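You operate a simulated robot arm through the tools that you are given. There is no shell and no other tool. Be economical: measure what you need, move in short steps, check, and stop when the job is done.

Carry out the task below with a simulated two-armed robot. There is one attempt and no reset: what you move stays moved.

Task
Pick up the clear jug with one hand, pass it to the other hand and put it on the top of the hub bench. Put the bearing with the smallest size on its label from the top of the hub bench on the bottom shelf of the white trolley. Put the rubber block that says "B" from the top of the lift trolley on the rear of the trailer bed. Put one of the spare wheel nuts from the front of the trailer bed on the top of the black cupboard. Put the stud block from the rear of the trailer bed on the middle shelf of the grey parts trolley. Take the blue padlock and put it on the middle shelf of the grey parts trolley. Lift the blue bin lid open. Do these in any order. Set down upright: clear jug, stud block.

It is judged by the outcome, as a careful person would: the job done as asked, and still so three seconds after it is handed in. It fails if anything else is knocked over, pushed out of place, dropped, spilled or broken. A push-on lid holds only when it is set on centred and level and pressed home; a screw cap is set on level and turned clockwise until tight.

Robot
Two 7-joint arms with two-finger parallel grippers on one trunk, on a base that drives. Base frame: it is fixed to the floor where the robot stands at the start and does not move with it; the origin is under the middle of the robot, x ahead of it, y to its left, z up. Readings come in mm, degrees, newtons and seconds.
The left shoulder is at the start at [60, 147, 418], the right one opposite. With the tool pointing down near the work surface each hand reaches from about 300 to 740 mm from the robot's upright axis, wherever it stands, measured 20 degrees to its own side. Places, roughly: bearing [-1500, -2500, 750]; blue bin lid [800, 2000, 600]; blue padlock (6x5x10 cm) [-4800, 4400, 700]; bottom shelf of the white trolley [900, -1400, 400]; clear jug [500, 250, 500]; middle shelf of the grey parts trolley [-7100, 1300, 500]; rear of the trailer bed [-4700, 4500, 700]; rubber block [-1500, 1250, 750]; spare wheel nut (3x3x2 cm) [-4700, 2700, 700]; stud block [-4750, 4000, 750]; top of the black cupboard [-1200, 4600, 900]; top of the hub bench [-1100, -2900, 800]. Payload 3.43 kg a hand.
The tool frame of a hand sits at the grasp point between the pads (the TCP): z along the fingers, y along the line on which they close. The tips reach 30 mm beyond it. The gripper opens to 94 mm. The fingers are 28 mm wide and 10 mm thick; the gripper's body (50 by 96 mm) begins 55 mm behind the TCP.
Orientation is that of the tool frame in the base frame, as [roll, pitch, yaw] about the fixed x, y, z axes, in that order (R = Rz(yaw) Ry(pitch) Rx(roll)). With the fingers straight down and closing along the base's y, the tool's x points along the base's -x, its y along +y and its z along -z.

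Tools
- The arms move only by the tool send_rows. It takes "left_commands", "right_commands" or both (then of equal length, played together; a hand with none holds still); each is a list of rows, each a list of 7 numbers: the turn, a rotation vector about the base's x, y, z in degrees, then the shift along the base's x, y, z in mm, then the gripper command, from -1 (fully open) to 1 (shut), values between in proportion. In form: [[rx, ry, rz, tx, ty, tz, grip], ...]. A call has 1 to 12 rows; each row is the pose to reach, as a shift and turn from the pose commanded when the call began. Rows are played at 5 a second. More than 50 mm and 8.6 degrees between two rows, or a gripper value outside its range, and nothing of the call is played. A pose out of reach is approached as far as the arm can. The call stops where the force on the tool passes 40 N (or 10 N more than at its start, if that is more) or the arm is blocked; 0.2 s more then pass. Each finger travels about 72 mm/s and halts on what it meets, pressing with about 36 N; the grip force reading is that of the motor and also rises with nothing between the fingers. The clock runs only during rows and for 0.2 s after the last one: add rows that repeat a pose to give the fingers time. It gives the time, the measured TCP pose, the force on the tool (base axes), the opening and the grip force at its end, in the units of the frame above (readings bear some noise), with the torque about the TCP (base axes, N m) and any sound that the robot's microphone picked up.
- Cameras (640 x 400 px; columns grow to the right, rows downward): "scene" is now at [51.7, 10.1, 1040.2]; the picture's right is [0.11, -0.99, 0.00], its down [-0.68, -0.07, -0.73] and it looks along [0.72, 0.08, -0.69] (base axes); focal length 278 px, centre (320, 200). "left" rides on the left gripper at [76, -14, -102] in its tool frame; the picture's right is [0.18, 0.98, 0.00], its down [-0.75, 0.14, -0.64] and it looks along [-0.63, 0.12, 0.77] (tool axes); focal length 243 px, centre (320, 200). "right" rides on the right gripper at [76, 14, -102] in its tool frame; the picture's right is [-0.18, 0.98, 0.00], its down [-0.75, -0.14, -0.64] and it looks along [-0.63, -0.12, 0.77] (tool axes); focal length 243 px, centre (320, 200). There is no depth. A picture from a camera that has moved, and an enlarged one, comes with that camera's place and axes in the base frame and with its lens.
- camera(camera): a new picture of that camera. The clock stands still meanwhile.
- raise_lower(by): slides the trunk up (or, below 0, down) by that many mm; the arms and the scene camera ride with it, the base frame stays. It gives what a move gives, with no picture.
- drive_base(legs): drives the robot by 1 to 6 legs, each [ahead, left, turn to the left] in mm, mm and degrees, along the robot's own axes; the way and the turn of a leg run together, so that a leg with both is an arc; at most 1500 mm and 180 degrees a leg. The arms and the cameras ride along, it lands a little off, and it stops where it bumps. It gives what a move gives.
- turn_head(pan, tilt): turns the head with the scene camera to pan (to the left, within 86 degrees either way) and tilt (down, from -29 to 69), counted from straight ahead of the robot. It gives what a move gives.
- inspect(camera, box): a new picture of the part [left, top, right, bottom] of that camera's present view, enlarged. The clock stands still meanwhile.
- hand_in(): hands the job in; it is judged then, once.

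Go step by step. Nothing tells you exact positions but the pictures and the camera data: compare them with the known pose of the tool, close in by small moves and look again before you grip or let go. The budget is 207 turns and 202 pictures, counting those below and the enlarged ones. Unless the task says otherwise, let go and move clear before handing in, and close with one line.

The tools are called after "Emit:" as a command line: name --argument value ..., lists and objects as JSON in quotes. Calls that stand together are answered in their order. send_rows: Moves the arms, as the interface text tells. Its arguments: {"type":"object","properties":{"left_commands":{"type":"array"},"right_commands":{"type":"array"}},"required":[]} The other tools are called the same way: raise_lower (by) slides the trunk up or down; drive_base (legs) drives the base; turn_head (pan, tilt) turns the head that bears the scene camera; camera (camera) takes a picture; inspect (camera, box) takes an enlarged picture of a part of a camera's view; hand_in () hands the job in.

At the start:

```text
clock: 0.0
left_position: [419.2, 260.8, 668.8]
left_ee_rot: [179.9, -0.1, -179.9]
left_ft_force: [0.1, 0.2, 0.5]
left_wrist_torque: [0.0, 0.0, -0.03]
left_width: 94.0
left_grip_force: 0.0
right_position: [367.7, -101.7, 750.2]
right_ee_rot: [180.0, 0.1, -180.0]
right_ft_force: [0.8, -0.5, -0.6]
right_wrist_torque: [0.0, 0.0, 0.01]
right_width: 94.0
right_grip_force: 0.1
trunk travel left (down, up): [-125.0, 125.0]
robot x, y, heading: [-0.6, -1.7, -0.1]
head pan, tilt: [6.0, 43.4]
```

scene: 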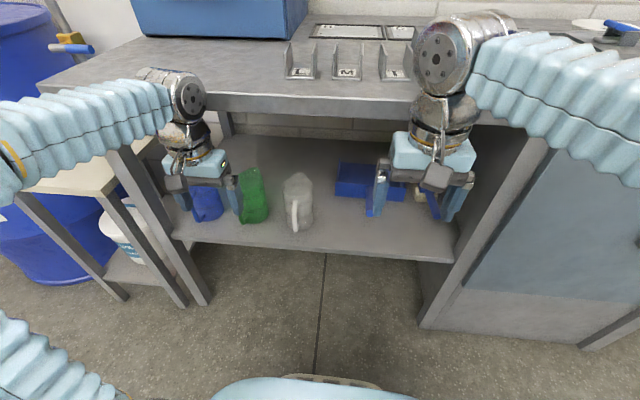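
right: 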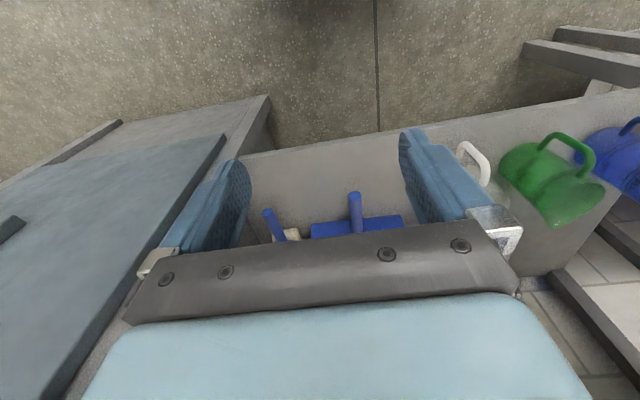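
left: 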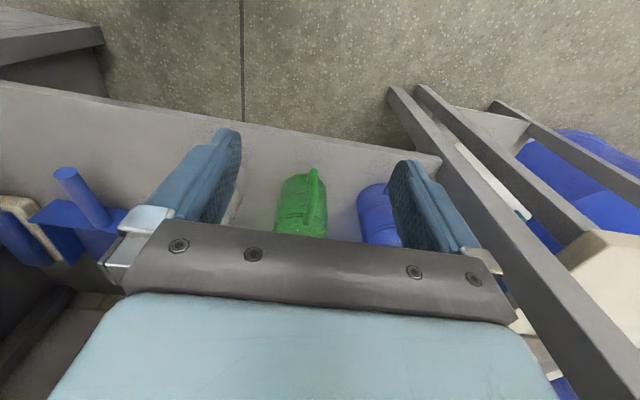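

I see a bench with a lower shelf holding blue, green and clear jugs. I'll look closer at the clear jug.

Emit:
inspect --camera "scene" --box '[140, 100, 480, 310]'

Emit:
inspect --camera "left" --box '[0, 80, 440, 300]'

```text
1.88 times, centred on (310, 205) of scene
camera zoom: at [51.7, 10.1, 1040.2], right [0.11, -0.99, 0.0], down [-0.68, -0.07, -0.73], along [0.72, 0.08, -0.69], focal length 523 px, centre (339, 191)
```

zoom: 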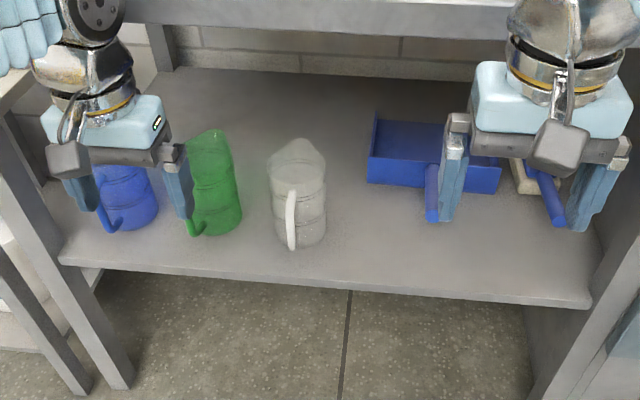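

```text
1.45 times, centred on (220, 190) of left
camera zoom: at [343.4, 246.5, 771.3], right [-0.18, 0.98, 0.0], down [0.75, 0.14, 0.64], along [0.63, 0.12, -0.77], focal length 353 px, centre (466, 214)
```

zoom: 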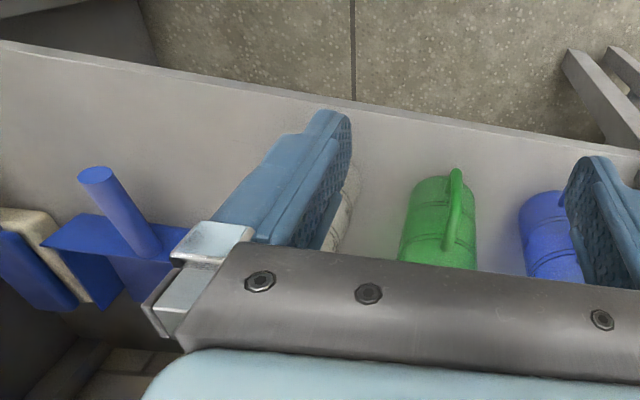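

The jug stands on a shelf at about z 394, some 100 mm inside the bench edge, with its handle facing me. Before I move anything I'll look around to map the room.

Emit:
turn_head --pan 75 --tilt 22

Emit:
camera --camera "scene"

Emit:
turn_head --pan -75 --tilt 22

Emit:
camera --camera "scene"

Emit:
turn_head --pan 0 --tilt 20

Emit:
camera --camera "scene"

```text
clock: 1.4
left_position: [418.9, 261.2, 669.2]
left_ee_rot: [180.0, 0.0, -180.0]
left_ft_force: [0.1, -0.3, 0.0]
left_wrist_torque: [-0.05, 0.0, -0.01]
left_width: 93.8
left_grip_force: 0.0
right_position: [367.7, -100.1, 750.2]
right_ee_rot: [-179.9, 0.0, -180.0]
right_ft_force: [-0.3, -0.1, 0.0]
right_wrist_torque: [-0.01, 0.02, -0.02]
right_width: 94.3
right_grip_force: 0.0
trunk travel left (down, up): [-125.0, 125.0]
robot x, y, heading: [-2.1, -1.2, -0.1]
head pan, tilt: [75.0, 22.0]
```

```text
196 pictures are left
camera scene: at [-6.3, 91.1, 1073.3], right [0.97, -0.26, 0.0], down [-0.1, -0.36, -0.93], along [0.24, 0.9, -0.37], focal length 278 px, centre (320, 200)
```

scene: 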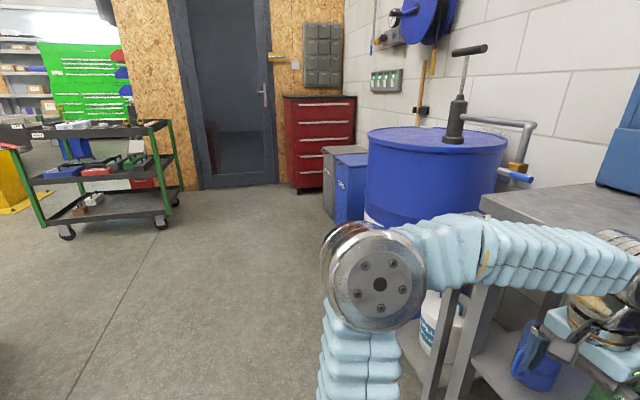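

```text
clock: 3.8
left_position: [419.3, 260.7, 668.8]
left_ee_rot: [-180.0, 0.0, 179.9]
left_ft_force: [-1.0, 0.5, 1.1]
left_wrist_torque: [0.02, 0.04, 0.01]
left_width: 94.0
left_grip_force: 0.1
right_position: [367.9, -100.8, 750.0]
right_ee_rot: [180.0, 0.0, -180.0]
right_ft_force: [0.2, 0.2, -0.3]
right_wrist_torque: [-0.02, -0.01, -0.01]
right_width: 94.0
right_grip_force: 0.1
trunk travel left (down, up): [-125.0, 125.0]
robot x, y, heading: [0.8, -1.5, 0.1]
head pan, tilt: [-75.0, 22.0]
```

```text
195 pictures are left
camera scene: at [-6.3, -88.2, 1073.4], right [-0.97, -0.26, 0.0], down [-0.1, 0.36, -0.93], along [0.24, -0.9, -0.37], focal length 278 px, centre (320, 200)
```

scene: 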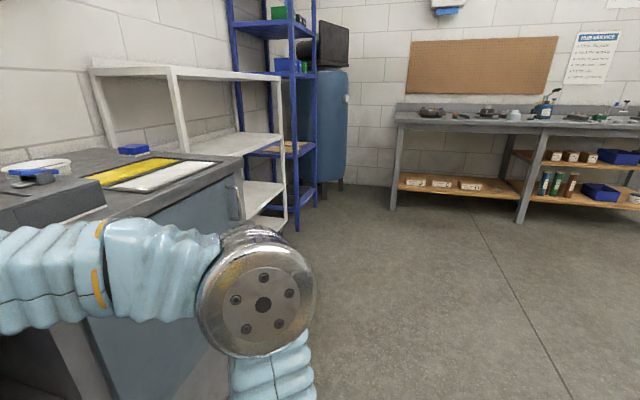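

```text
clock: 5.2
left_position: [418.9, 261.1, 668.9]
left_ee_rot: [180.0, 0.0, 180.0]
left_ft_force: [0.4, -1.2, 0.4]
left_wrist_torque: [0.02, 0.03, 0.0]
left_width: 94.0
left_grip_force: 0.2
right_position: [367.5, -101.4, 750.5]
right_ee_rot: [-180.0, 0.0, 180.0]
right_ft_force: [-0.6, -0.3, -0.3]
right_wrist_torque: [0.03, 0.02, -0.01]
right_width: 94.2
right_grip_force: 0.1
trunk travel left (down, up): [-125.0, 125.0]
robot x, y, heading: [1.0, 1.9, -0.1]
head pan, tilt: [0.0, 20.0]
```

```text
194 pictures are left
camera scene: at [62.7, 1.4, 1076.6], right [0.0, -1.0, 0.0], down [-0.34, 0.0, -0.94], along [0.94, 0.0, -0.34], focal length 278 px, centre (320, 200)
```

scene: 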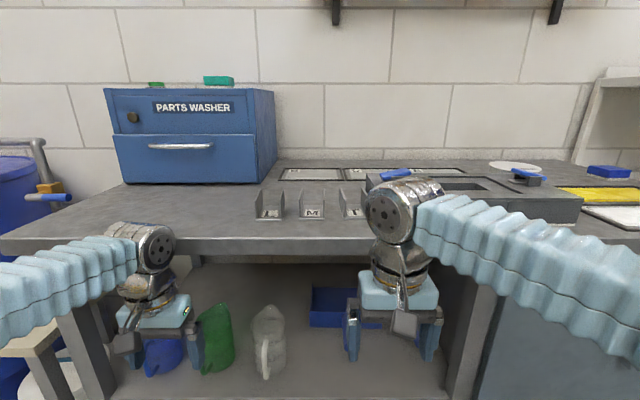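

The room is mapped roughly. Next I tilt the left hand forward to 30° below level and bring it in front of the clear jug's handle.

Emit:
send_rows --left_commands '[[0, -7.5, 0, 0, -15, -14, -0.1], [0, -15, 0, 0, -30, -28, -0.1], [0, -22.5, 0, 0, -45, -42, -0.1], [0, -30, 0, 0, -60, -56, -0.1], [0, -37.5, 0, 0, -75, -70, -0.1], [0, -45, 0, 0, -90, -84, -0.1], [0, -52.5, 0, 0, -105, -98, -0.1], [0, -60, 0, 0, -121, -112, -0.1], [0, -60, 0, 20, -121, -140, -0.1], [0, -60, 0, 40, -121, -165, -0.1], [0, -60, 0, 40, -121, -165, -0.1]]'

Emit:
turn_head --pan 8 --tilt 43

Emit:
camera --camera "scene"

Emit:
camera --camera "left"

```text
clock: 7.6
left_position: [486.0, 133.9, 507.1]
left_ee_rot: [-179.9, 59.9, 180.0]
left_ft_force: [-1.0, -0.1, -0.3]
left_wrist_torque: [-0.01, 0.03, 0.01]
left_width: 51.8
left_grip_force: 0.0
left hand out of reach, approached as far as the arm can: row 7, 8, 9, 10, 11
right_position: [367.2, -100.7, 749.4]
right_ee_rot: [179.9, 0.0, 180.0]
right_ft_force: [0.6, -0.3, 0.2]
right_wrist_torque: [0.02, 0.01, 0.04]
right_width: 94.1
right_grip_force: 0.1
trunk travel left (down, up): [-125.0, 125.0]
robot x, y, heading: [1.8, -1.4, 0.1]
head pan, tilt: [0.0, 20.0]
```

```text
clock: 8.5
left_position: [484.9, 133.6, 507.7]
left_ee_rot: [-180.0, 59.9, -180.0]
left_ft_force: [-0.3, 0.1, -0.3]
left_wrist_torque: [0.0, 0.02, 0.02]
left_width: 51.7
left_grip_force: 0.1
right_position: [366.9, -101.6, 750.0]
right_ee_rot: [-180.0, 0.0, -180.0]
right_ft_force: [0.0, -0.3, 0.6]
right_wrist_torque: [-0.01, -0.01, -0.01]
right_width: 93.9
right_grip_force: 0.1
trunk travel left (down, up): [-125.0, 125.0]
robot x, y, heading: [1.3, 3.2, -0.1]
head pan, tilt: [8.0, 43.0]
```

```text
193 pictures are left
camera scene: at [51.7, 12.9, 1040.9], right [0.14, -0.99, 0.0], down [-0.67, -0.09, -0.73], along [0.72, 0.1, -0.68], focal length 278 px, centre (320, 200)
```

scene: 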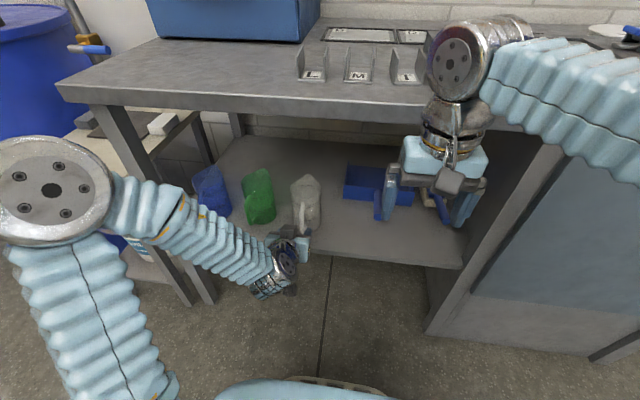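

```text
192 pictures are left
camera left: at [359.1, 119.4, 492.4], right [-0.09, 0.98, -0.16], down [-0.18, 0.14, 0.97], along [0.98, 0.12, 0.16], focal length 243 px, centre (320, 200)
```

left: 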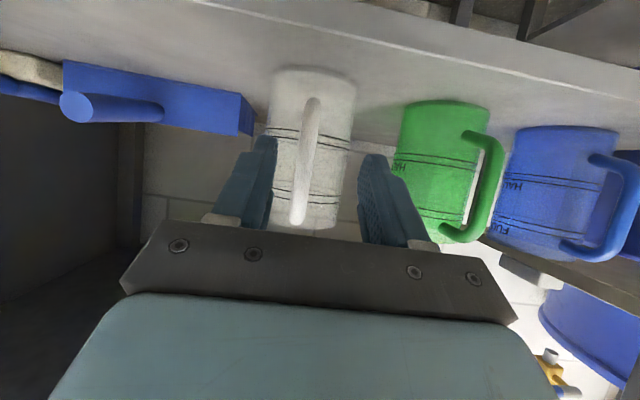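

The handle shows clearly between the fingers, at about x 580, y 132, z 440–554. I move forward 75 mm and check.

Emit:
send_rows --left_commands '[[0, 0, 0, 37, -1, -4, -0.1], [0, 0, 0, 75, -2, -8, -0.1], [0, 0, 0, 75, -2, -8, -0.1]]'

Emit:
camera --camera "left"

Emit:
inspect --camera "scene" --box '[180, 130, 400, 310]'

```text
clock: 9.3
left_position: [557.8, 132.5, 498.2]
left_ee_rot: [-179.9, 60.0, 179.9]
left_ft_force: [0.7, 0.7, 0.6]
left_wrist_torque: [0.01, 0.02, -0.03]
left_width: 51.6
left_grip_force: 0.1
right_position: [367.9, -101.4, 750.5]
right_ee_rot: [180.0, -0.1, -180.0]
right_ft_force: [0.4, 0.8, -0.3]
right_wrist_torque: [-0.02, 0.0, 0.0]
right_width: 93.9
right_grip_force: 0.0
trunk travel left (down, up): [-125.0, 125.0]
robot x, y, heading: [-0.3, 0.7, 0.1]
head pan, tilt: [8.0, 43.0]
```

```text
191 pictures are left
camera left: at [432.0, 118.5, 483.0], right [-0.09, 0.98, -0.16], down [-0.18, 0.14, 0.97], along [0.98, 0.12, 0.16], focal length 243 px, centre (320, 200)
```

left: 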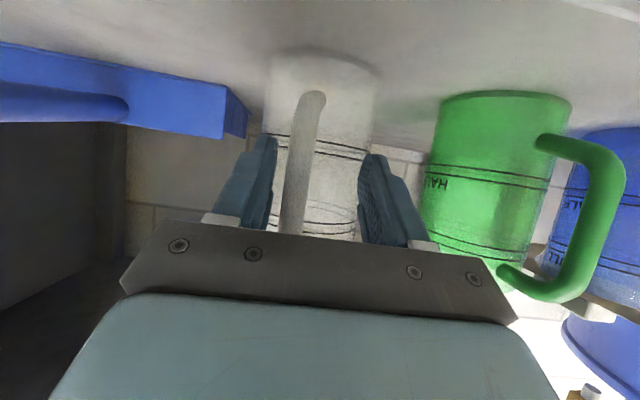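

```text
2.22 times, centred on (290, 220) of scene
camera zoom: at [51.7, 12.9, 1040.8], right [0.14, -0.99, 0.0], down [-0.68, -0.1, -0.73], along [0.72, 0.1, -0.68], focal length 618 px, centre (387, 156)
```

zoom: 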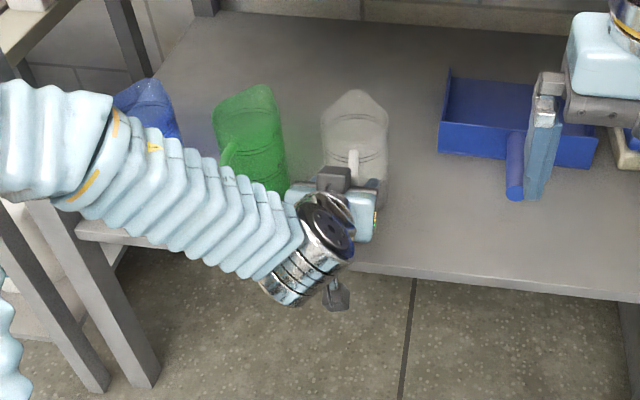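

I need a better fix on depth, so I'll enlarge the left-hand view.

Emit:
inspect --camera "left" --box '[220, 30, 420, 250]'

```text
1.82 times, centred on (320, 140) of left
camera zoom: at [432.0, 118.5, 483.0], right [-0.09, 0.98, -0.16], down [-0.18, 0.14, 0.97], along [0.98, 0.12, 0.16], focal length 441 px, centre (320, 309)
```

zoom: 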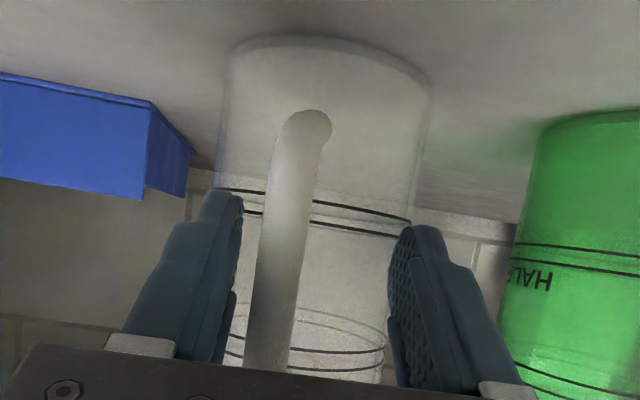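

The handle bar is at y≈122, x≈575. I shift 10 mm right, advance 17 mm and close the left gripper.

Emit:
send_rows --left_commands '[[0, 0, 0, 5, -10, 0, -0.1], [0, 0, 0, 18, -10, 0, -0.1], [0, 0, 0, 18, -10, 0, 0.3], [0, 0, 0, 18, -10, 0, 0.7], [0, 0, 0, 18, -10, 0, 1], [0, 0, 0, 18, -10, 0, 1]]'

Emit:
camera --camera "left"

```text
clock: 10.7
left_position: [576.8, 122.2, 499.3]
left_ee_rot: [180.0, 60.0, 179.9]
left_ft_force: [0.8, -0.5, -0.8]
left_wrist_torque: [-0.03, 0.0, 0.01]
left_width: 15.3
left_grip_force: 35.9
right_position: [367.6, -100.3, 748.8]
right_ee_rot: [180.0, 0.0, -180.0]
right_ft_force: [0.9, -0.4, -0.4]
right_wrist_torque: [0.02, 0.01, 0.01]
right_width: 94.1
right_grip_force: 0.0
trunk travel left (down, up): [-125.0, 125.0]
robot x, y, heading: [3.6, 1.5, -0.2]
head pan, tilt: [8.0, 43.0]
```

```text
188 pictures are left
camera left: at [450.3, 107.4, 484.4], right [-0.09, 0.98, -0.16], down [-0.18, 0.14, 0.97], along [0.98, 0.12, 0.16], focal length 243 px, centre (320, 200)
```

left: 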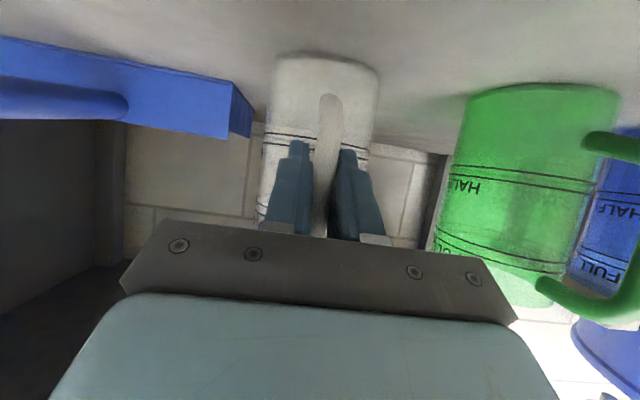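

The handle is gripped (15 mm). I lift 40 mm, then back the base off 450 mm.

Emit:
send_rows --left_commands '[[0, 0, 0, 0, 0, 10, 1], [0, 0, 0, 0, 0, 25, 1], [0, 0, 0, 0, 0, 40, 1], [0, 0, 0, 0, 0, 40, 1]]'

Emit:
camera --camera "scene"

```text
clock: 11.7
left_position: [575.9, 120.8, 540.3]
left_ee_rot: [179.9, 59.9, -180.0]
left_ft_force: [0.7, 0.2, -0.2]
left_wrist_torque: [0.02, 0.02, 0.0]
left_width: 15.5
left_grip_force: 36.3
right_position: [368.6, -100.0, 750.4]
right_ee_rot: [180.0, 0.0, -180.0]
right_ft_force: [-0.2, 0.0, -0.4]
right_wrist_torque: [0.01, 0.03, 0.02]
right_width: 93.8
right_grip_force: 0.0
trunk travel left (down, up): [-125.0, 125.0]
robot x, y, heading: [2.5, 1.9, 0.1]
head pan, tilt: [8.0, 43.0]
```

```text
187 pictures are left
camera scene: at [51.8, 12.9, 1040.8], right [0.14, -0.99, 0.0], down [-0.68, -0.09, -0.73], along [0.72, 0.1, -0.68], focal length 278 px, centre (320, 200)
```

scene: 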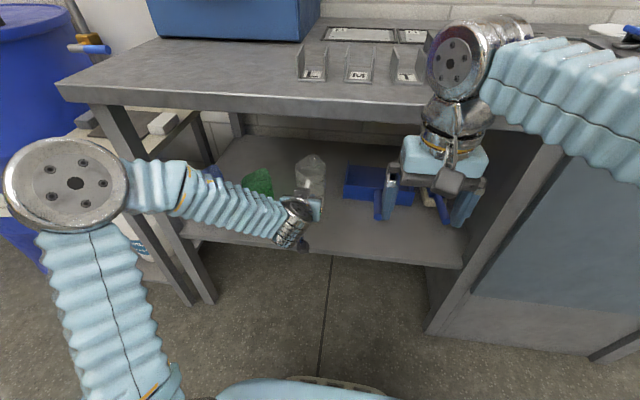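

Emit:
drive_base --legs '[[-450, 0, 0]]'

Emit:
camera --camera "scene"

Emit:
camera --camera "left"

```text
clock: 14.4
left_position: [129.1, 120.8, 538.8]
left_ee_rot: [-180.0, 60.0, 179.9]
left_ft_force: [0.0, -0.6, -1.6]
left_wrist_torque: [0.02, 0.06, 0.04]
left_width: 15.3
left_grip_force: 35.9
right_position: [-81.7, -100.5, 749.6]
right_ee_rot: [180.0, 0.1, 179.9]
right_ft_force: [-0.9, -0.7, 0.4]
right_wrist_torque: [-0.02, -0.01, -0.03]
right_width: 93.9
right_grip_force: 0.1
trunk travel left (down, up): [-125.0, 125.0]
robot x, y, heading: [-450.2, -0.7, -0.1]
head pan, tilt: [8.0, 43.0]
```

```text
186 pictures are left
camera scene: at [-396.6, 12.9, 1040.8], right [0.14, -0.99, 0.0], down [-0.68, -0.1, -0.73], along [0.72, 0.1, -0.68], focal length 278 px, centre (320, 200)
```

scene: 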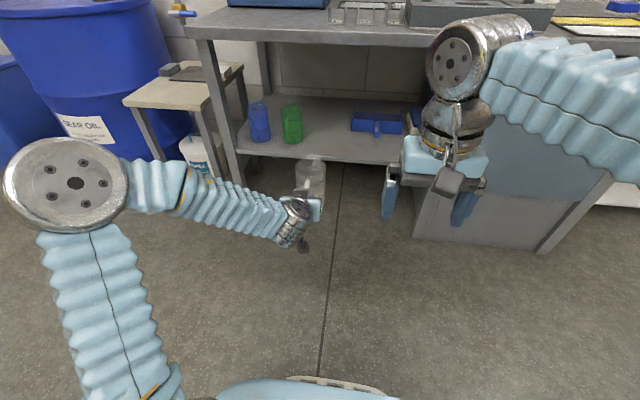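

```text
185 pictures are left
camera left: at [2.1, 106.6, 524.6], right [-0.09, 0.98, -0.16], down [-0.18, 0.14, 0.97], along [0.98, 0.12, 0.16], focal length 243 px, centre (320, 200)
```

left: 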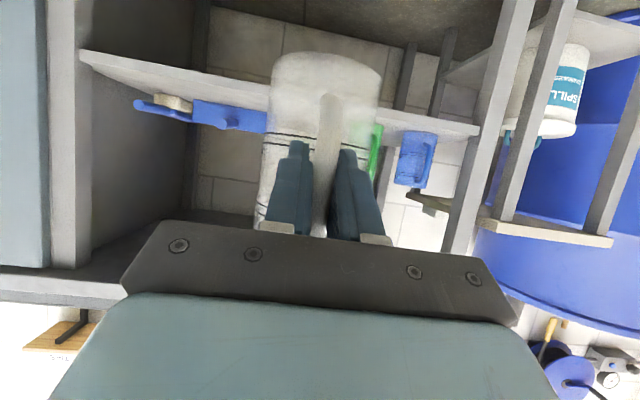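

The jug is out and upright. I'll look closely at its rim before the handover.

Emit:
inspect --camera "scene" --box '[260, 140, 360, 230]'

Emit:
camera --camera "right"

```text
4.44 times, centred on (310, 185) of scene
camera zoom: at [-396.6, 12.9, 1040.8], right [0.14, -0.99, 0.0], down [-0.68, -0.1, -0.73], along [0.72, 0.1, -0.68], focal length 1235 px, centre (364, 267)
```

zoom: 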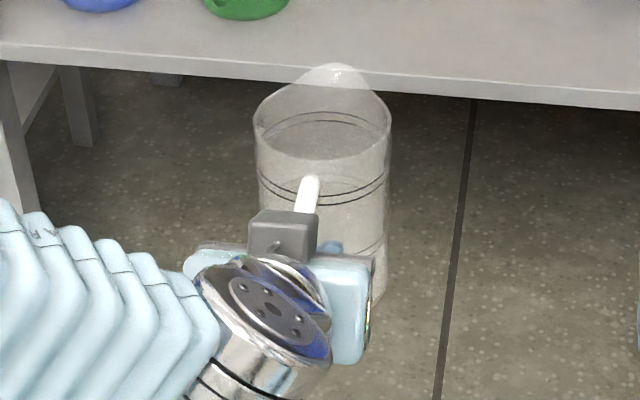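

```text
183 pictures are left
camera right: at [-156.3, -85.1, 852.8], right [0.18, 0.98, 0.0], down [0.75, -0.14, 0.64], along [0.63, -0.12, -0.77], focal length 243 px, centre (320, 200)
```

right: 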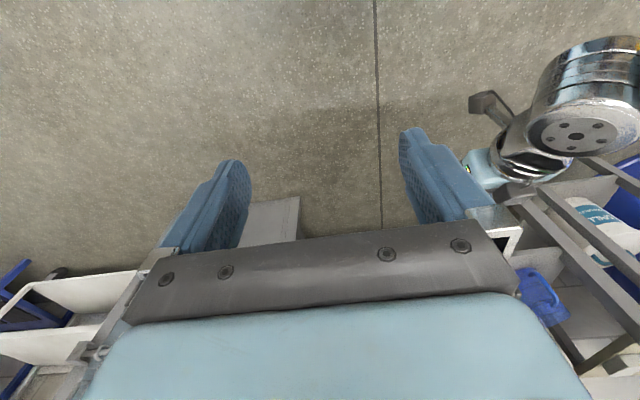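

The jug is empty, its rim about 84 mm across at z≈597, spout away from me. I'll test how high the right hand can reach pointing down, to choose the receiving grip.

Emit:
send_rows --right_commands '[[0, 0, 0, 20, 0, 30, -1], [0, 0, 0, 40, 0, 60, -1], [0, 0, 0, 60, 0, 95, -1], [0, 0, 0, 100, 0, 95, -1], [0, 0, 0, 130, 0, 95, -1], [0, 0, 0, 130, 0, 95, -1]]'

```text
clock: 15.8
left_position: [128.9, 121.0, 539.9]
left_ee_rot: [-180.0, 60.0, -180.0]
left_ft_force: [0.8, 0.1, -0.8]
left_wrist_torque: [-0.01, 0.04, 0.06]
left_width: 15.1
left_grip_force: 35.9
right_position: [34.1, -101.4, 837.4]
right_ee_rot: [180.0, 0.1, -180.0]
right_ft_force: [0.7, -0.4, -0.4]
right_wrist_torque: [-0.02, -0.01, 0.0]
right_width: 94.1
right_grip_force: 0.1
right hand out of reach, approached as far as the arm can: row 4, 5, 6
trunk travel left (down, up): [-125.0, 125.0]
robot x, y, heading: [-447.0, 1.6, 0.0]
head pan, tilt: [8.0, 43.0]
```

Reachable. I draw the jug 70 mm nearer and bring the right hand above the right side of the rim.

Emit:
send_rows --left_commands '[[0, 0, 0, -18, 0, 0, 1], [0, 0, 0, -36, 0, 0, 1], [0, 0, 0, -54, 0, 0, 1], [0, 0, 0, -70, 0, 0, 1], [0, 0, 0, -70, 0, 0, 1], [0, 0, 0, -70, 0, 0, 1]]' --right_commands '[[0, 0, 0, 10, 20, -10, -0.1], [0, 0, 0, 30, 55, -30, -0.1], [0, 0, 0, 50, 90, -60, -0.1], [0, 0, 0, 70, 135, -85, -0.1], [0, 0, 0, 96, 179, -110, -0.1], [0, 0, 0, 96, 179, -110, -0.1]]'

Emit:
camera --camera "scene"

Emit:
camera --camera "right"

```text
refused: row 3 steps farther than a row can; nothing moved
```

```text
182 pictures are left
camera scene: at [-396.6, 13.0, 1040.8], right [0.14, -0.99, 0.0], down [-0.68, -0.1, -0.73], along [0.72, 0.1, -0.68], focal length 278 px, centre (320, 200)
```

scene: 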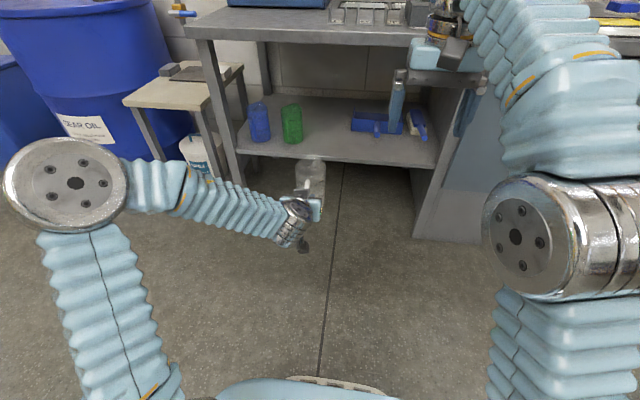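

```text
181 pictures are left
camera right: at [-40.6, -85.4, 939.5], right [0.18, 0.98, 0.0], down [0.75, -0.14, 0.64], along [0.63, -0.12, -0.77], focal length 243 px, centre (320, 200)
```

right: 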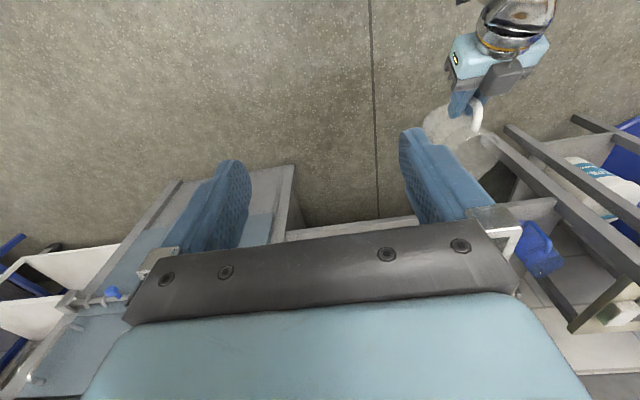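

Emit:
send_rows --left_commands '[[0, 0, 0, -10, 0, 0, 1], [0, 0, 0, -20, 0, 0, 1], [0, 0, 0, -30, 0, 0, 1], [0, 0, 0, -45, 0, 0, 1], [0, 0, 0, -58, 0, 0, 1], [0, 0, 0, -70, 0, 0, 1], [0, 0, 0, -70, 0, 0, 1], [0, 0, 0, -70, 0, 0, 1]]' --right_commands '[[0, 0, 0, 15, 28, -17, -0.1], [0, 0, 0, 30, 56, -34, -0.1], [0, 0, 0, 45, 84, -51, -0.1], [0, 0, 0, 60, 112, -68, -0.1], [0, 0, 0, 75, 140, -85, -0.1], [0, 0, 0, 85, 160, -98, -0.1], [0, 0, 0, 96, 179, -110, -0.1], [0, 0, 0, 96, 179, -110, -0.1]]'

Emit:
camera --camera "scene"

Emit:
camera --camera "right"

```text
clock: 17.6
left_position: [58.0, 121.5, 540.2]
left_ee_rot: [180.0, 60.0, 180.0]
left_ft_force: [-0.6, -0.7, 0.5]
left_wrist_torque: [0.01, 0.1, 0.03]
left_width: 15.3
left_grip_force: 36.1
right_position: [109.7, 69.0, 707.9]
right_ee_rot: [180.0, 0.0, -179.9]
right_ft_force: [-0.7, -0.1, 0.1]
right_wrist_torque: [0.05, 0.02, -0.02]
right_width: 51.6
right_grip_force: 0.0
right hand out of reach, approached as far as the arm can: row 4, 5, 6, 7, 8
trunk travel left (down, up): [-125.0, 125.0]
robot x, y, heading: [-450.4, -3.9, -0.0]
head pan, tilt: [8.0, 43.0]
```

```text
180 pictures are left
camera scene: at [-396.9, 12.4, 1040.9], right [0.14, -0.99, 0.0], down [-0.68, -0.09, -0.73], along [0.72, 0.1, -0.68], focal length 278 px, centre (320, 200)
```

scene: 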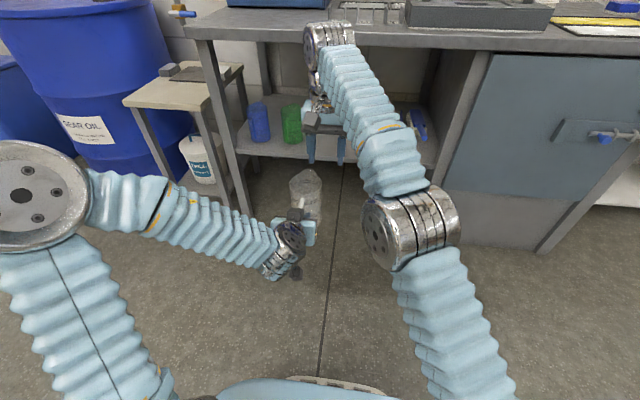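

```text
179 pictures are left
camera right: at [33.5, 83.8, 810.8], right [0.18, 0.98, 0.0], down [0.75, -0.14, 0.64], along [0.63, -0.12, -0.77], focal length 243 px, centre (320, 200)
```

right: 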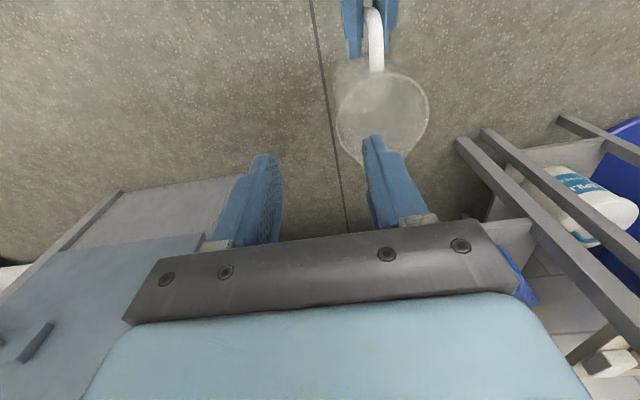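

The rim's centre is at about (125, 122). I align over its right wall at y≈82 and come down until the tips are just above the rim.

Emit:
send_rows --right_commands '[[0, 0, 0, 6, 7, -25, -0.1], [0, 0, 0, 12, 13, -50, -0.1], [0, 0, 0, 12, 13, -70, -0.1], [0, 0, 0, 12, 13, -70, -0.1]]'

Emit:
camera --camera "right"

Emit:
inspect --camera "scene" --box '[240, 80, 400, 280]'

```text
clock: 18.6
left_position: [58.2, 122.0, 539.9]
left_ee_rot: [179.9, 59.9, 180.0]
left_ft_force: [-0.1, 0.8, -1.3]
left_wrist_torque: [0.01, 0.07, 0.0]
left_width: 15.3
left_grip_force: 36.1
right_position: [119.5, 81.2, 637.0]
right_ee_rot: [180.0, 0.0, -179.9]
right_ft_force: [0.6, -0.7, 1.5]
right_wrist_torque: [-0.02, 0.03, 0.02]
right_width: 51.3
right_grip_force: 0.0
trunk travel left (down, up): [-125.0, 125.0]
robot x, y, heading: [-448.3, 0.4, 0.1]
head pan, tilt: [8.0, 43.0]
```

```text
178 pictures are left
camera right: at [43.8, 96.7, 739.9], right [0.18, 0.98, 0.0], down [0.75, -0.14, 0.64], along [0.63, -0.12, -0.77], focal length 243 px, centre (320, 200)
```

right: 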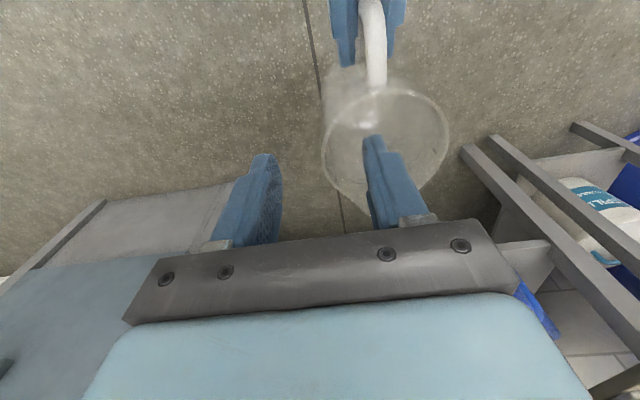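

```text
2.00 times, centred on (320, 180) of scene
camera zoom: at [-396.6, 12.9, 1040.8], right [0.14, -0.99, 0.0], down [-0.68, -0.1, -0.73], along [0.72, 0.1, -0.68], focal length 556 px, centre (320, 240)
```

zoom: 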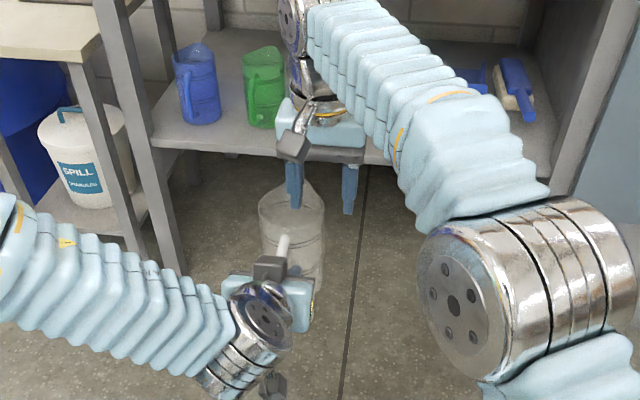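

Alignment is good. I descend 57 mm and close the right hand on the rim wall.

Emit:
send_rows --right_commands '[[0, 0, 0, 3, 2, -20, -0.1], [0, 0, 0, 3, 2, -40, -0.1], [0, 0, 0, 3, 2, -57, -0.1], [0, 0, 0, 3, 2, -57, 0.3], [0, 0, 0, 3, 2, -57, 0.7], [0, 0, 0, 3, 2, -57, 1], [0, 0, 0, 3, 2, -57, 1]]'

Emit:
camera --camera "right"

Emit:
inspect --camera "scene" --box '[240, 80, 400, 280]'

```text
clock: 20.2
left_position: [58.0, 120.9, 540.7]
left_ee_rot: [179.9, 60.0, 179.9]
left_ft_force: [-5.3, -12.6, 1.8]
left_wrist_torque: [0.29, -0.27, 0.03]
left_width: 15.4
left_grip_force: 35.8
right_position: [120.5, 84.0, 581.1]
right_ee_rot: [179.9, 0.0, -180.0]
right_ft_force: [6.4, 11.7, -2.1]
right_wrist_torque: [0.1, -0.04, -0.96]
right_width: 12.6
right_grip_force: 36.2
trunk travel left (down, up): [-125.0, 125.0]
robot x, y, heading: [-447.9, 1.1, 0.2]
head pan, tilt: [8.0, 43.0]
```

```text
176 pictures are left
camera right: at [46.1, 99.9, 683.4], right [0.18, 0.98, 0.0], down [0.75, -0.14, 0.64], along [0.63, -0.12, -0.77], focal length 243 px, centre (320, 200)
```

right: 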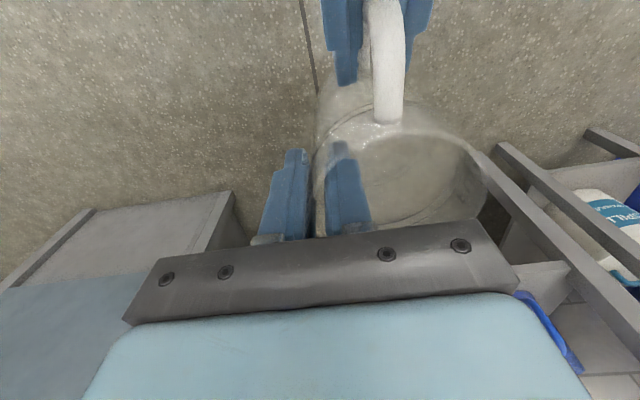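

```text
2.00 times, centred on (320, 180) of scene
camera zoom: at [-396.6, 12.9, 1040.8], right [0.14, -0.99, 0.0], down [-0.68, -0.1, -0.73], along [0.72, 0.1, -0.68], focal length 556 px, centre (320, 240)
```

zoom: 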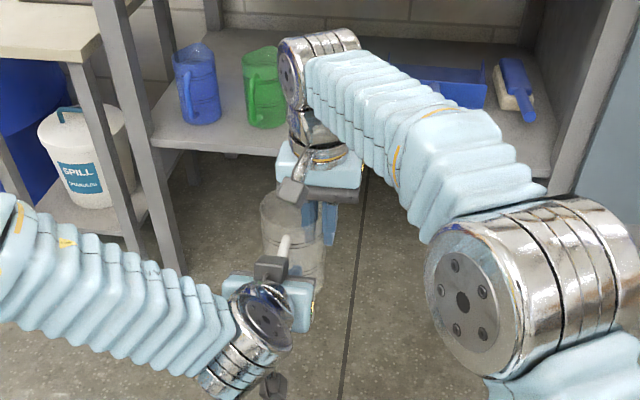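

The right hand holds the rim. I open the left hand and separate the two along x.

Emit:
send_rows --left_commands '[[0, 0, 0, 0, 0, 0, 0.5], [0, 0, 0, 0, 0, 0, 0], [0, 0, 0, 0, 0, 0, -0.3], [0, 0, 0, -5, 0, 0, -0.3], [0, 0, 0, -12, 0, 0, -0.3], [0, 0, 0, -20, 0, 0, -0.3], [0, 0, 0, -20, 0, 0, -0.3], [0, 0, 0, -20, 0, 0, -0.3]]' --right_commands '[[0, 0, 0, 0, 0, 0, 1], [0, 0, 0, 0, 0, 0, 1], [0, 0, 0, 0, 0, 0, 1], [0, 0, 0, 10, 0, 0, 1], [0, 0, 0, 20, 0, 0, 1], [0, 0, 0, 35, 0, 0, 1], [0, 0, 0, 50, 0, 0, 1], [0, 0, 0, 50, 0, 0, 1]]'

Emit:
camera --camera "left"

Emit:
inspect --camera "scene" --box '[240, 80, 400, 280]'

```text
clock: 22.0
left_position: [38.8, 121.4, 539.8]
left_ee_rot: [-180.0, 59.9, 180.0]
left_ft_force: [0.9, 0.0, -0.7]
left_wrist_torque: [0.01, 0.03, 0.02]
left_width: 61.1
left_grip_force: 0.0
right_position: [169.9, 79.5, 578.6]
right_ee_rot: [-180.0, 0.1, 180.0]
right_ft_force: [0.2, 0.9, 0.1]
right_wrist_torque: [-0.06, -0.02, -0.01]
right_width: 8.0
right_grip_force: 36.1
right hand out of reach, approached as far as the arm can: row 7, 8
trunk travel left (down, up): [-125.0, 125.0]
robot x, y, heading: [-443.6, 1.7, -0.1]
head pan, tilt: [8.0, 43.0]
```

```text
174 pictures are left
camera left: at [-88.0, 106.8, 524.8], right [-0.09, 0.98, -0.16], down [-0.18, 0.14, 0.97], along [0.98, 0.12, 0.16], focal length 243 px, centre (320, 200)
```

left: 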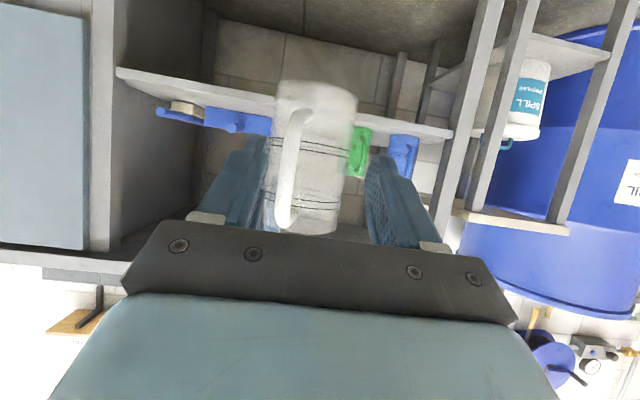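

```text
2.00 times, centred on (320, 180) of scene
camera zoom: at [-396.6, 12.9, 1040.8], right [0.14, -0.99, 0.0], down [-0.68, -0.1, -0.73], along [0.72, 0.1, -0.68], focal length 556 px, centre (320, 240)
```

zoom: 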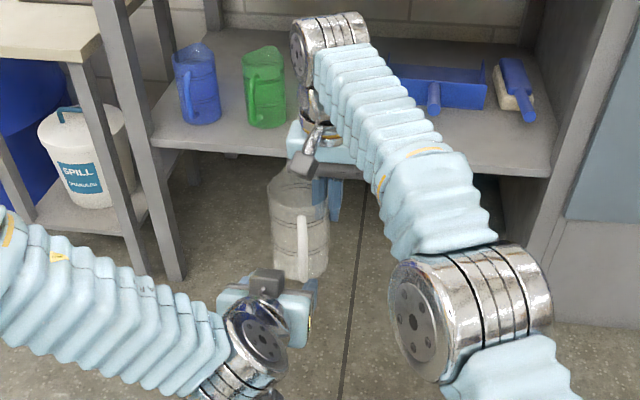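

The right hand has the jug, upright. I move the left hand aside and bring the jug to a compact carrying pose.

Emit:
send_rows --left_commands '[[0, 0, 0, 0, 25, 10, -0.3], [0, 0, 0, 0, 55, 20, -0.3], [0, 0, 0, 0, 85, 40, -0.3], [0, 0, 0, 0, 115, 60, -0.3], [0, 8, 0, 0, 130, 80, -0.3], [0, 16, 0, 0, 140, 100, -0.3], [0, 24, 0, 0, 140, 110, -0.3], [0, 32, 0, -10, 140, 120, -0.3], [0, 40, 0, -20, 140, 130, -0.3], [0, 48, 0, -30, 140, 130, -0.3], [0, 54, 0, -40, 140, 130, -0.3], [0, 60, 0, -50, 140, 130, -0.3]]' --right_commands '[[0, 0, 0, -8, -15, 6, 1], [0, 0, 0, -16, -30, 12, 1], [0, 0, 0, -25, -45, 20, 1], [0, 0, 0, -35, -60, 28, 1], [0, 0, 0, -45, -75, 36, 1], [0, 0, 0, -55, -90, 44, 1], [0, 0, 0, -65, -105, 52, 1], [0, 0, 0, -75, -120, 60, 1], [0, 0, 0, -85, -135, 68, 1], [0, 0, 0, -95, -150, 76, 1], [0, 0, 0, -105, -165, 84, 1], [0, 0, 0, -115, -180, 92, 1]]'

Emit:
turn_head --pan -20 --tilt 35

Emit:
camera --camera "scene"

```text
clock: 24.6
left_position: [-12.4, 260.9, 669.3]
left_ee_rot: [180.0, -0.1, 180.0]
left_ft_force: [0.2, -0.6, -0.8]
left_wrist_torque: [-0.01, 0.01, -0.03]
left_width: 61.3
left_grip_force: 0.0
left hand out of reach, approached as far as the arm can: row 5, 6
right_position: [54.0, -98.8, 672.7]
right_ee_rot: [-180.0, 0.0, -179.9]
right_ft_force: [1.6, 0.5, -1.3]
right_wrist_torque: [-0.06, 0.02, 0.02]
right_width: 7.6
right_grip_force: 36.0
trunk travel left (down, up): [-125.0, 125.0]
robot x, y, heading: [-449.3, 2.4, 0.0]
head pan, tilt: [8.0, 43.0]
```

```text
clock: 25.5
left_position: [-12.0, 260.0, 669.4]
left_ee_rot: [-180.0, 0.0, 179.9]
left_ft_force: [-0.2, -0.3, 0.4]
left_wrist_torque: [0.01, -0.02, 0.02]
left_width: 61.4
left_grip_force: 0.1
right_position: [53.9, -97.6, 672.3]
right_ee_rot: [180.0, 0.0, 179.9]
right_ft_force: [0.1, 0.3, -1.2]
right_wrist_torque: [-0.05, -0.01, -0.01]
right_width: 7.8
right_grip_force: 35.8
trunk travel left (down, up): [-125.0, 125.0]
robot x, y, heading: [-449.4, 0.5, 0.1]
head pan, tilt: [-20.0, 35.0]
```

```text
172 pictures are left
camera scene: at [-395.9, -28.7, 1052.7], right [-0.34, -0.94, 0.0], down [-0.54, 0.2, -0.82], along [0.77, -0.28, -0.57], focal length 278 px, centre (320, 200)
```

scene: 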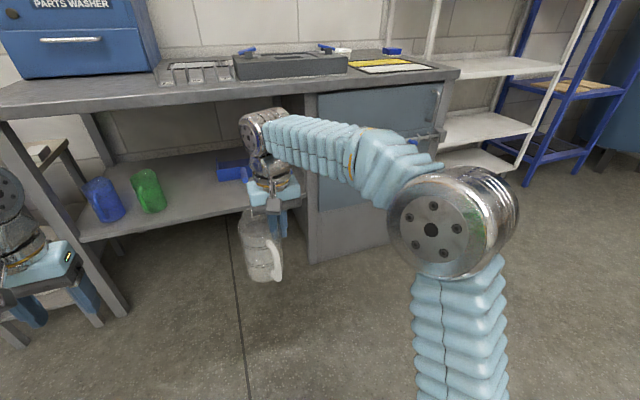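

I drive towards the hub bench: turn right 90°, then ahead and across.

Emit:
drive_base --legs '[[0, 0, -90], [1300, -600, 0]]'

Emit:
turn_head --pan 0 --tilt 15

Emit:
camera --camera "scene"

```text
clock: 36.6
left_position: [-794.0, -1759.1, 668.5]
left_ee_rot: [-180.0, 0.0, 89.8]
left_ft_force: [0.3, 0.2, -0.1]
left_wrist_torque: [0.02, 0.02, 0.02]
left_width: 60.8
left_grip_force: 0.1
right_position: [-1155.3, -1823.3, 672.6]
right_ee_rot: [-179.9, 0.0, 89.8]
right_ft_force: [0.7, 0.1, 0.0]
right_wrist_torque: [0.0, 0.0, -0.04]
right_width: 7.8
right_grip_force: 36.1
trunk travel left (down, up): [-125.0, 125.0]
robot x, y, heading: [-1051.6, -1321.4, -90.2]
head pan, tilt: [-20.0, 35.0]
```

```text
clock: 37.4
left_position: [-795.7, -1757.9, 669.2]
left_ee_rot: [180.0, 0.0, 89.8]
left_ft_force: [0.4, 0.4, -0.7]
left_wrist_torque: [-0.03, -0.01, 0.01]
left_width: 61.0
left_grip_force: 0.0
right_position: [-1155.3, -1824.2, 672.6]
right_ee_rot: [180.0, 0.0, 89.7]
right_ft_force: [0.4, 0.4, -0.8]
right_wrist_torque: [-0.03, -0.02, -0.01]
right_width: 7.8
right_grip_force: 36.1
trunk travel left (down, up): [-125.0, 125.0]
robot x, y, heading: [-1053.1, -1322.8, -90.3]
head pan, tilt: [0.0, 15.0]
```

```text
171 pictures are left
camera scene: at [-1055.4, -1384.0, 1084.7], right [-1.0, 0.0, 0.0], down [0.0, 0.26, -0.97], along [0.0, -0.97, -0.26], focal length 278 px, centre (320, 200)
```

scene: 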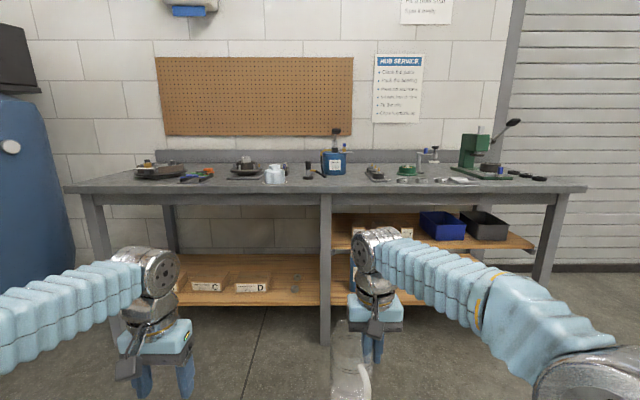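

The hub bench is ahead. I raise the trunk and inspect its top.

Emit:
raise_lower --by 125

Emit:
inspect --camera "scene" --box '[60, 130, 340, 240]'

Emit:
inspect --camera "scene" --box '[320, 130, 600, 240]'

```text
clock: 38.9
left_position: [-794.4, -1758.7, 792.9]
left_ee_rot: [-180.0, 0.0, 89.8]
left_ft_force: [0.4, -0.3, -0.5]
left_wrist_torque: [0.01, -0.01, 0.0]
left_width: 60.8
left_grip_force: 0.1
right_position: [-1155.8, -1823.8, 797.7]
right_ee_rot: [179.9, 0.0, 89.8]
right_ft_force: [0.7, -0.8, -0.9]
right_wrist_torque: [0.03, 0.03, -0.01]
right_width: 7.9
right_grip_force: 36.2
trunk travel left (down, up): [-250.0, 0.0]
robot x, y, heading: [-1055.9, -1320.1, -90.2]
head pan, tilt: [0.0, 15.0]
```

```text
2.29 times, centred on (200, 185) of scene
camera zoom: at [-1055.3, -1384.0, 1209.7], right [-1.0, 0.0, 0.0], down [0.0, 0.26, -0.97], along [0.0, -0.97, -0.26], focal length 635 px, centre (594, 234)
```

zoom: 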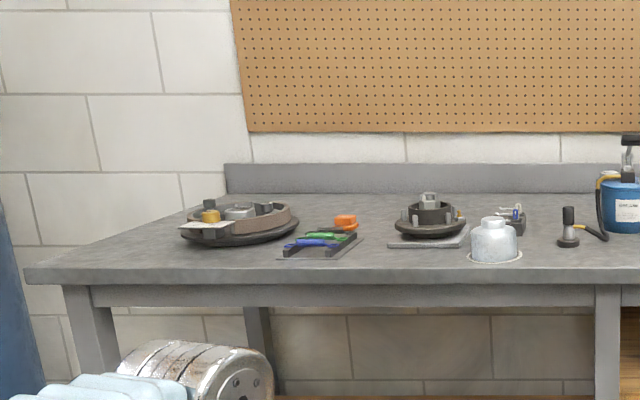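

```text
2.29 times, centred on (460, 185) of scene
camera zoom: at [-1055.3, -1384.0, 1209.7], right [-1.0, 0.0, 0.0], down [0.0, 0.26, -0.97], along [0.0, -0.97, -0.26], focal length 635 px, centre (0, 234)
```

zoom: 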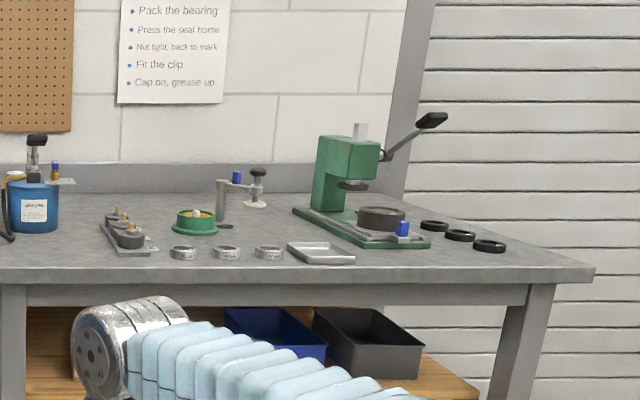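

The bearings stand at about x −1444, −1535 and −1629, y −2682, and there's free space for the jug near x −1130. I'll check how high I can lift the jug at full trunk height.

Emit:
send_rows --right_commands '[[0, 0, 0, 0, 20, 25, 1], [0, 0, 0, 0, 40, 50, 1], [0, 0, 0, 0, 55, 80, 1], [0, 0, 0, 0, 70, 110, 1], [0, 0, 0, 0, 80, 140, 1], [0, 0, 0, 0, 90, 170, 1], [0, 0, 0, 0, 90, 200, 1], [0, 0, 0, 0, 90, 200, 1]]'

Emit:
turn_head --pan -10 --tilt 35

Emit:
camera --camera "scene"

```text
clock: 40.7
left_position: [-795.9, -1757.5, 794.7]
left_ee_rot: [180.0, 0.0, 89.7]
left_ft_force: [0.5, 0.6, -0.4]
left_wrist_torque: [0.0, 0.04, 0.01]
left_width: 61.1
left_grip_force: 0.2
right_position: [-1155.8, -1732.3, 977.2]
right_ee_rot: [179.9, 0.0, 89.8]
right_ft_force: [-0.1, -0.1, -0.9]
right_wrist_torque: [-0.01, -0.01, 0.02]
right_width: 7.9
right_grip_force: 35.8
right hand out of reach, approached as far as the arm can: row 7, 8
trunk travel left (down, up): [-250.0, 0.0]
robot x, y, heading: [-1054.1, -1321.2, -90.2]
head pan, tilt: [0.0, 15.0]
```

```text
clock: 41.6
left_position: [-795.0, -1758.8, 794.2]
left_ee_rot: [180.0, 0.1, 89.8]
left_ft_force: [-1.1, -0.4, -0.1]
left_wrist_torque: [0.06, -0.02, 0.05]
left_width: 61.2
left_grip_force: 0.1
right_position: [-1155.1, -1733.4, 977.0]
right_ee_rot: [-180.0, 0.1, 89.8]
right_ft_force: [0.4, 0.4, -1.3]
right_wrist_torque: [-0.02, 0.01, -0.03]
right_width: 7.7
right_grip_force: 35.5
trunk travel left (down, up): [-250.0, 0.0]
robot x, y, heading: [-1057.2, -1321.7, -90.1]
head pan, tilt: [-10.0, 35.0]
```

```text
168 pictures are left
camera scene: at [-1070.6, -1377.3, 1177.8], right [-0.98, 0.18, 0.0], down [0.1, 0.56, -0.82], along [-0.14, -0.81, -0.57], focal length 278 px, centre (320, 200)
```

scene: 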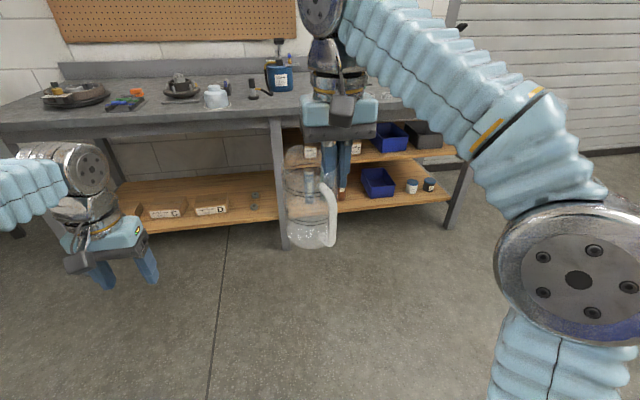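

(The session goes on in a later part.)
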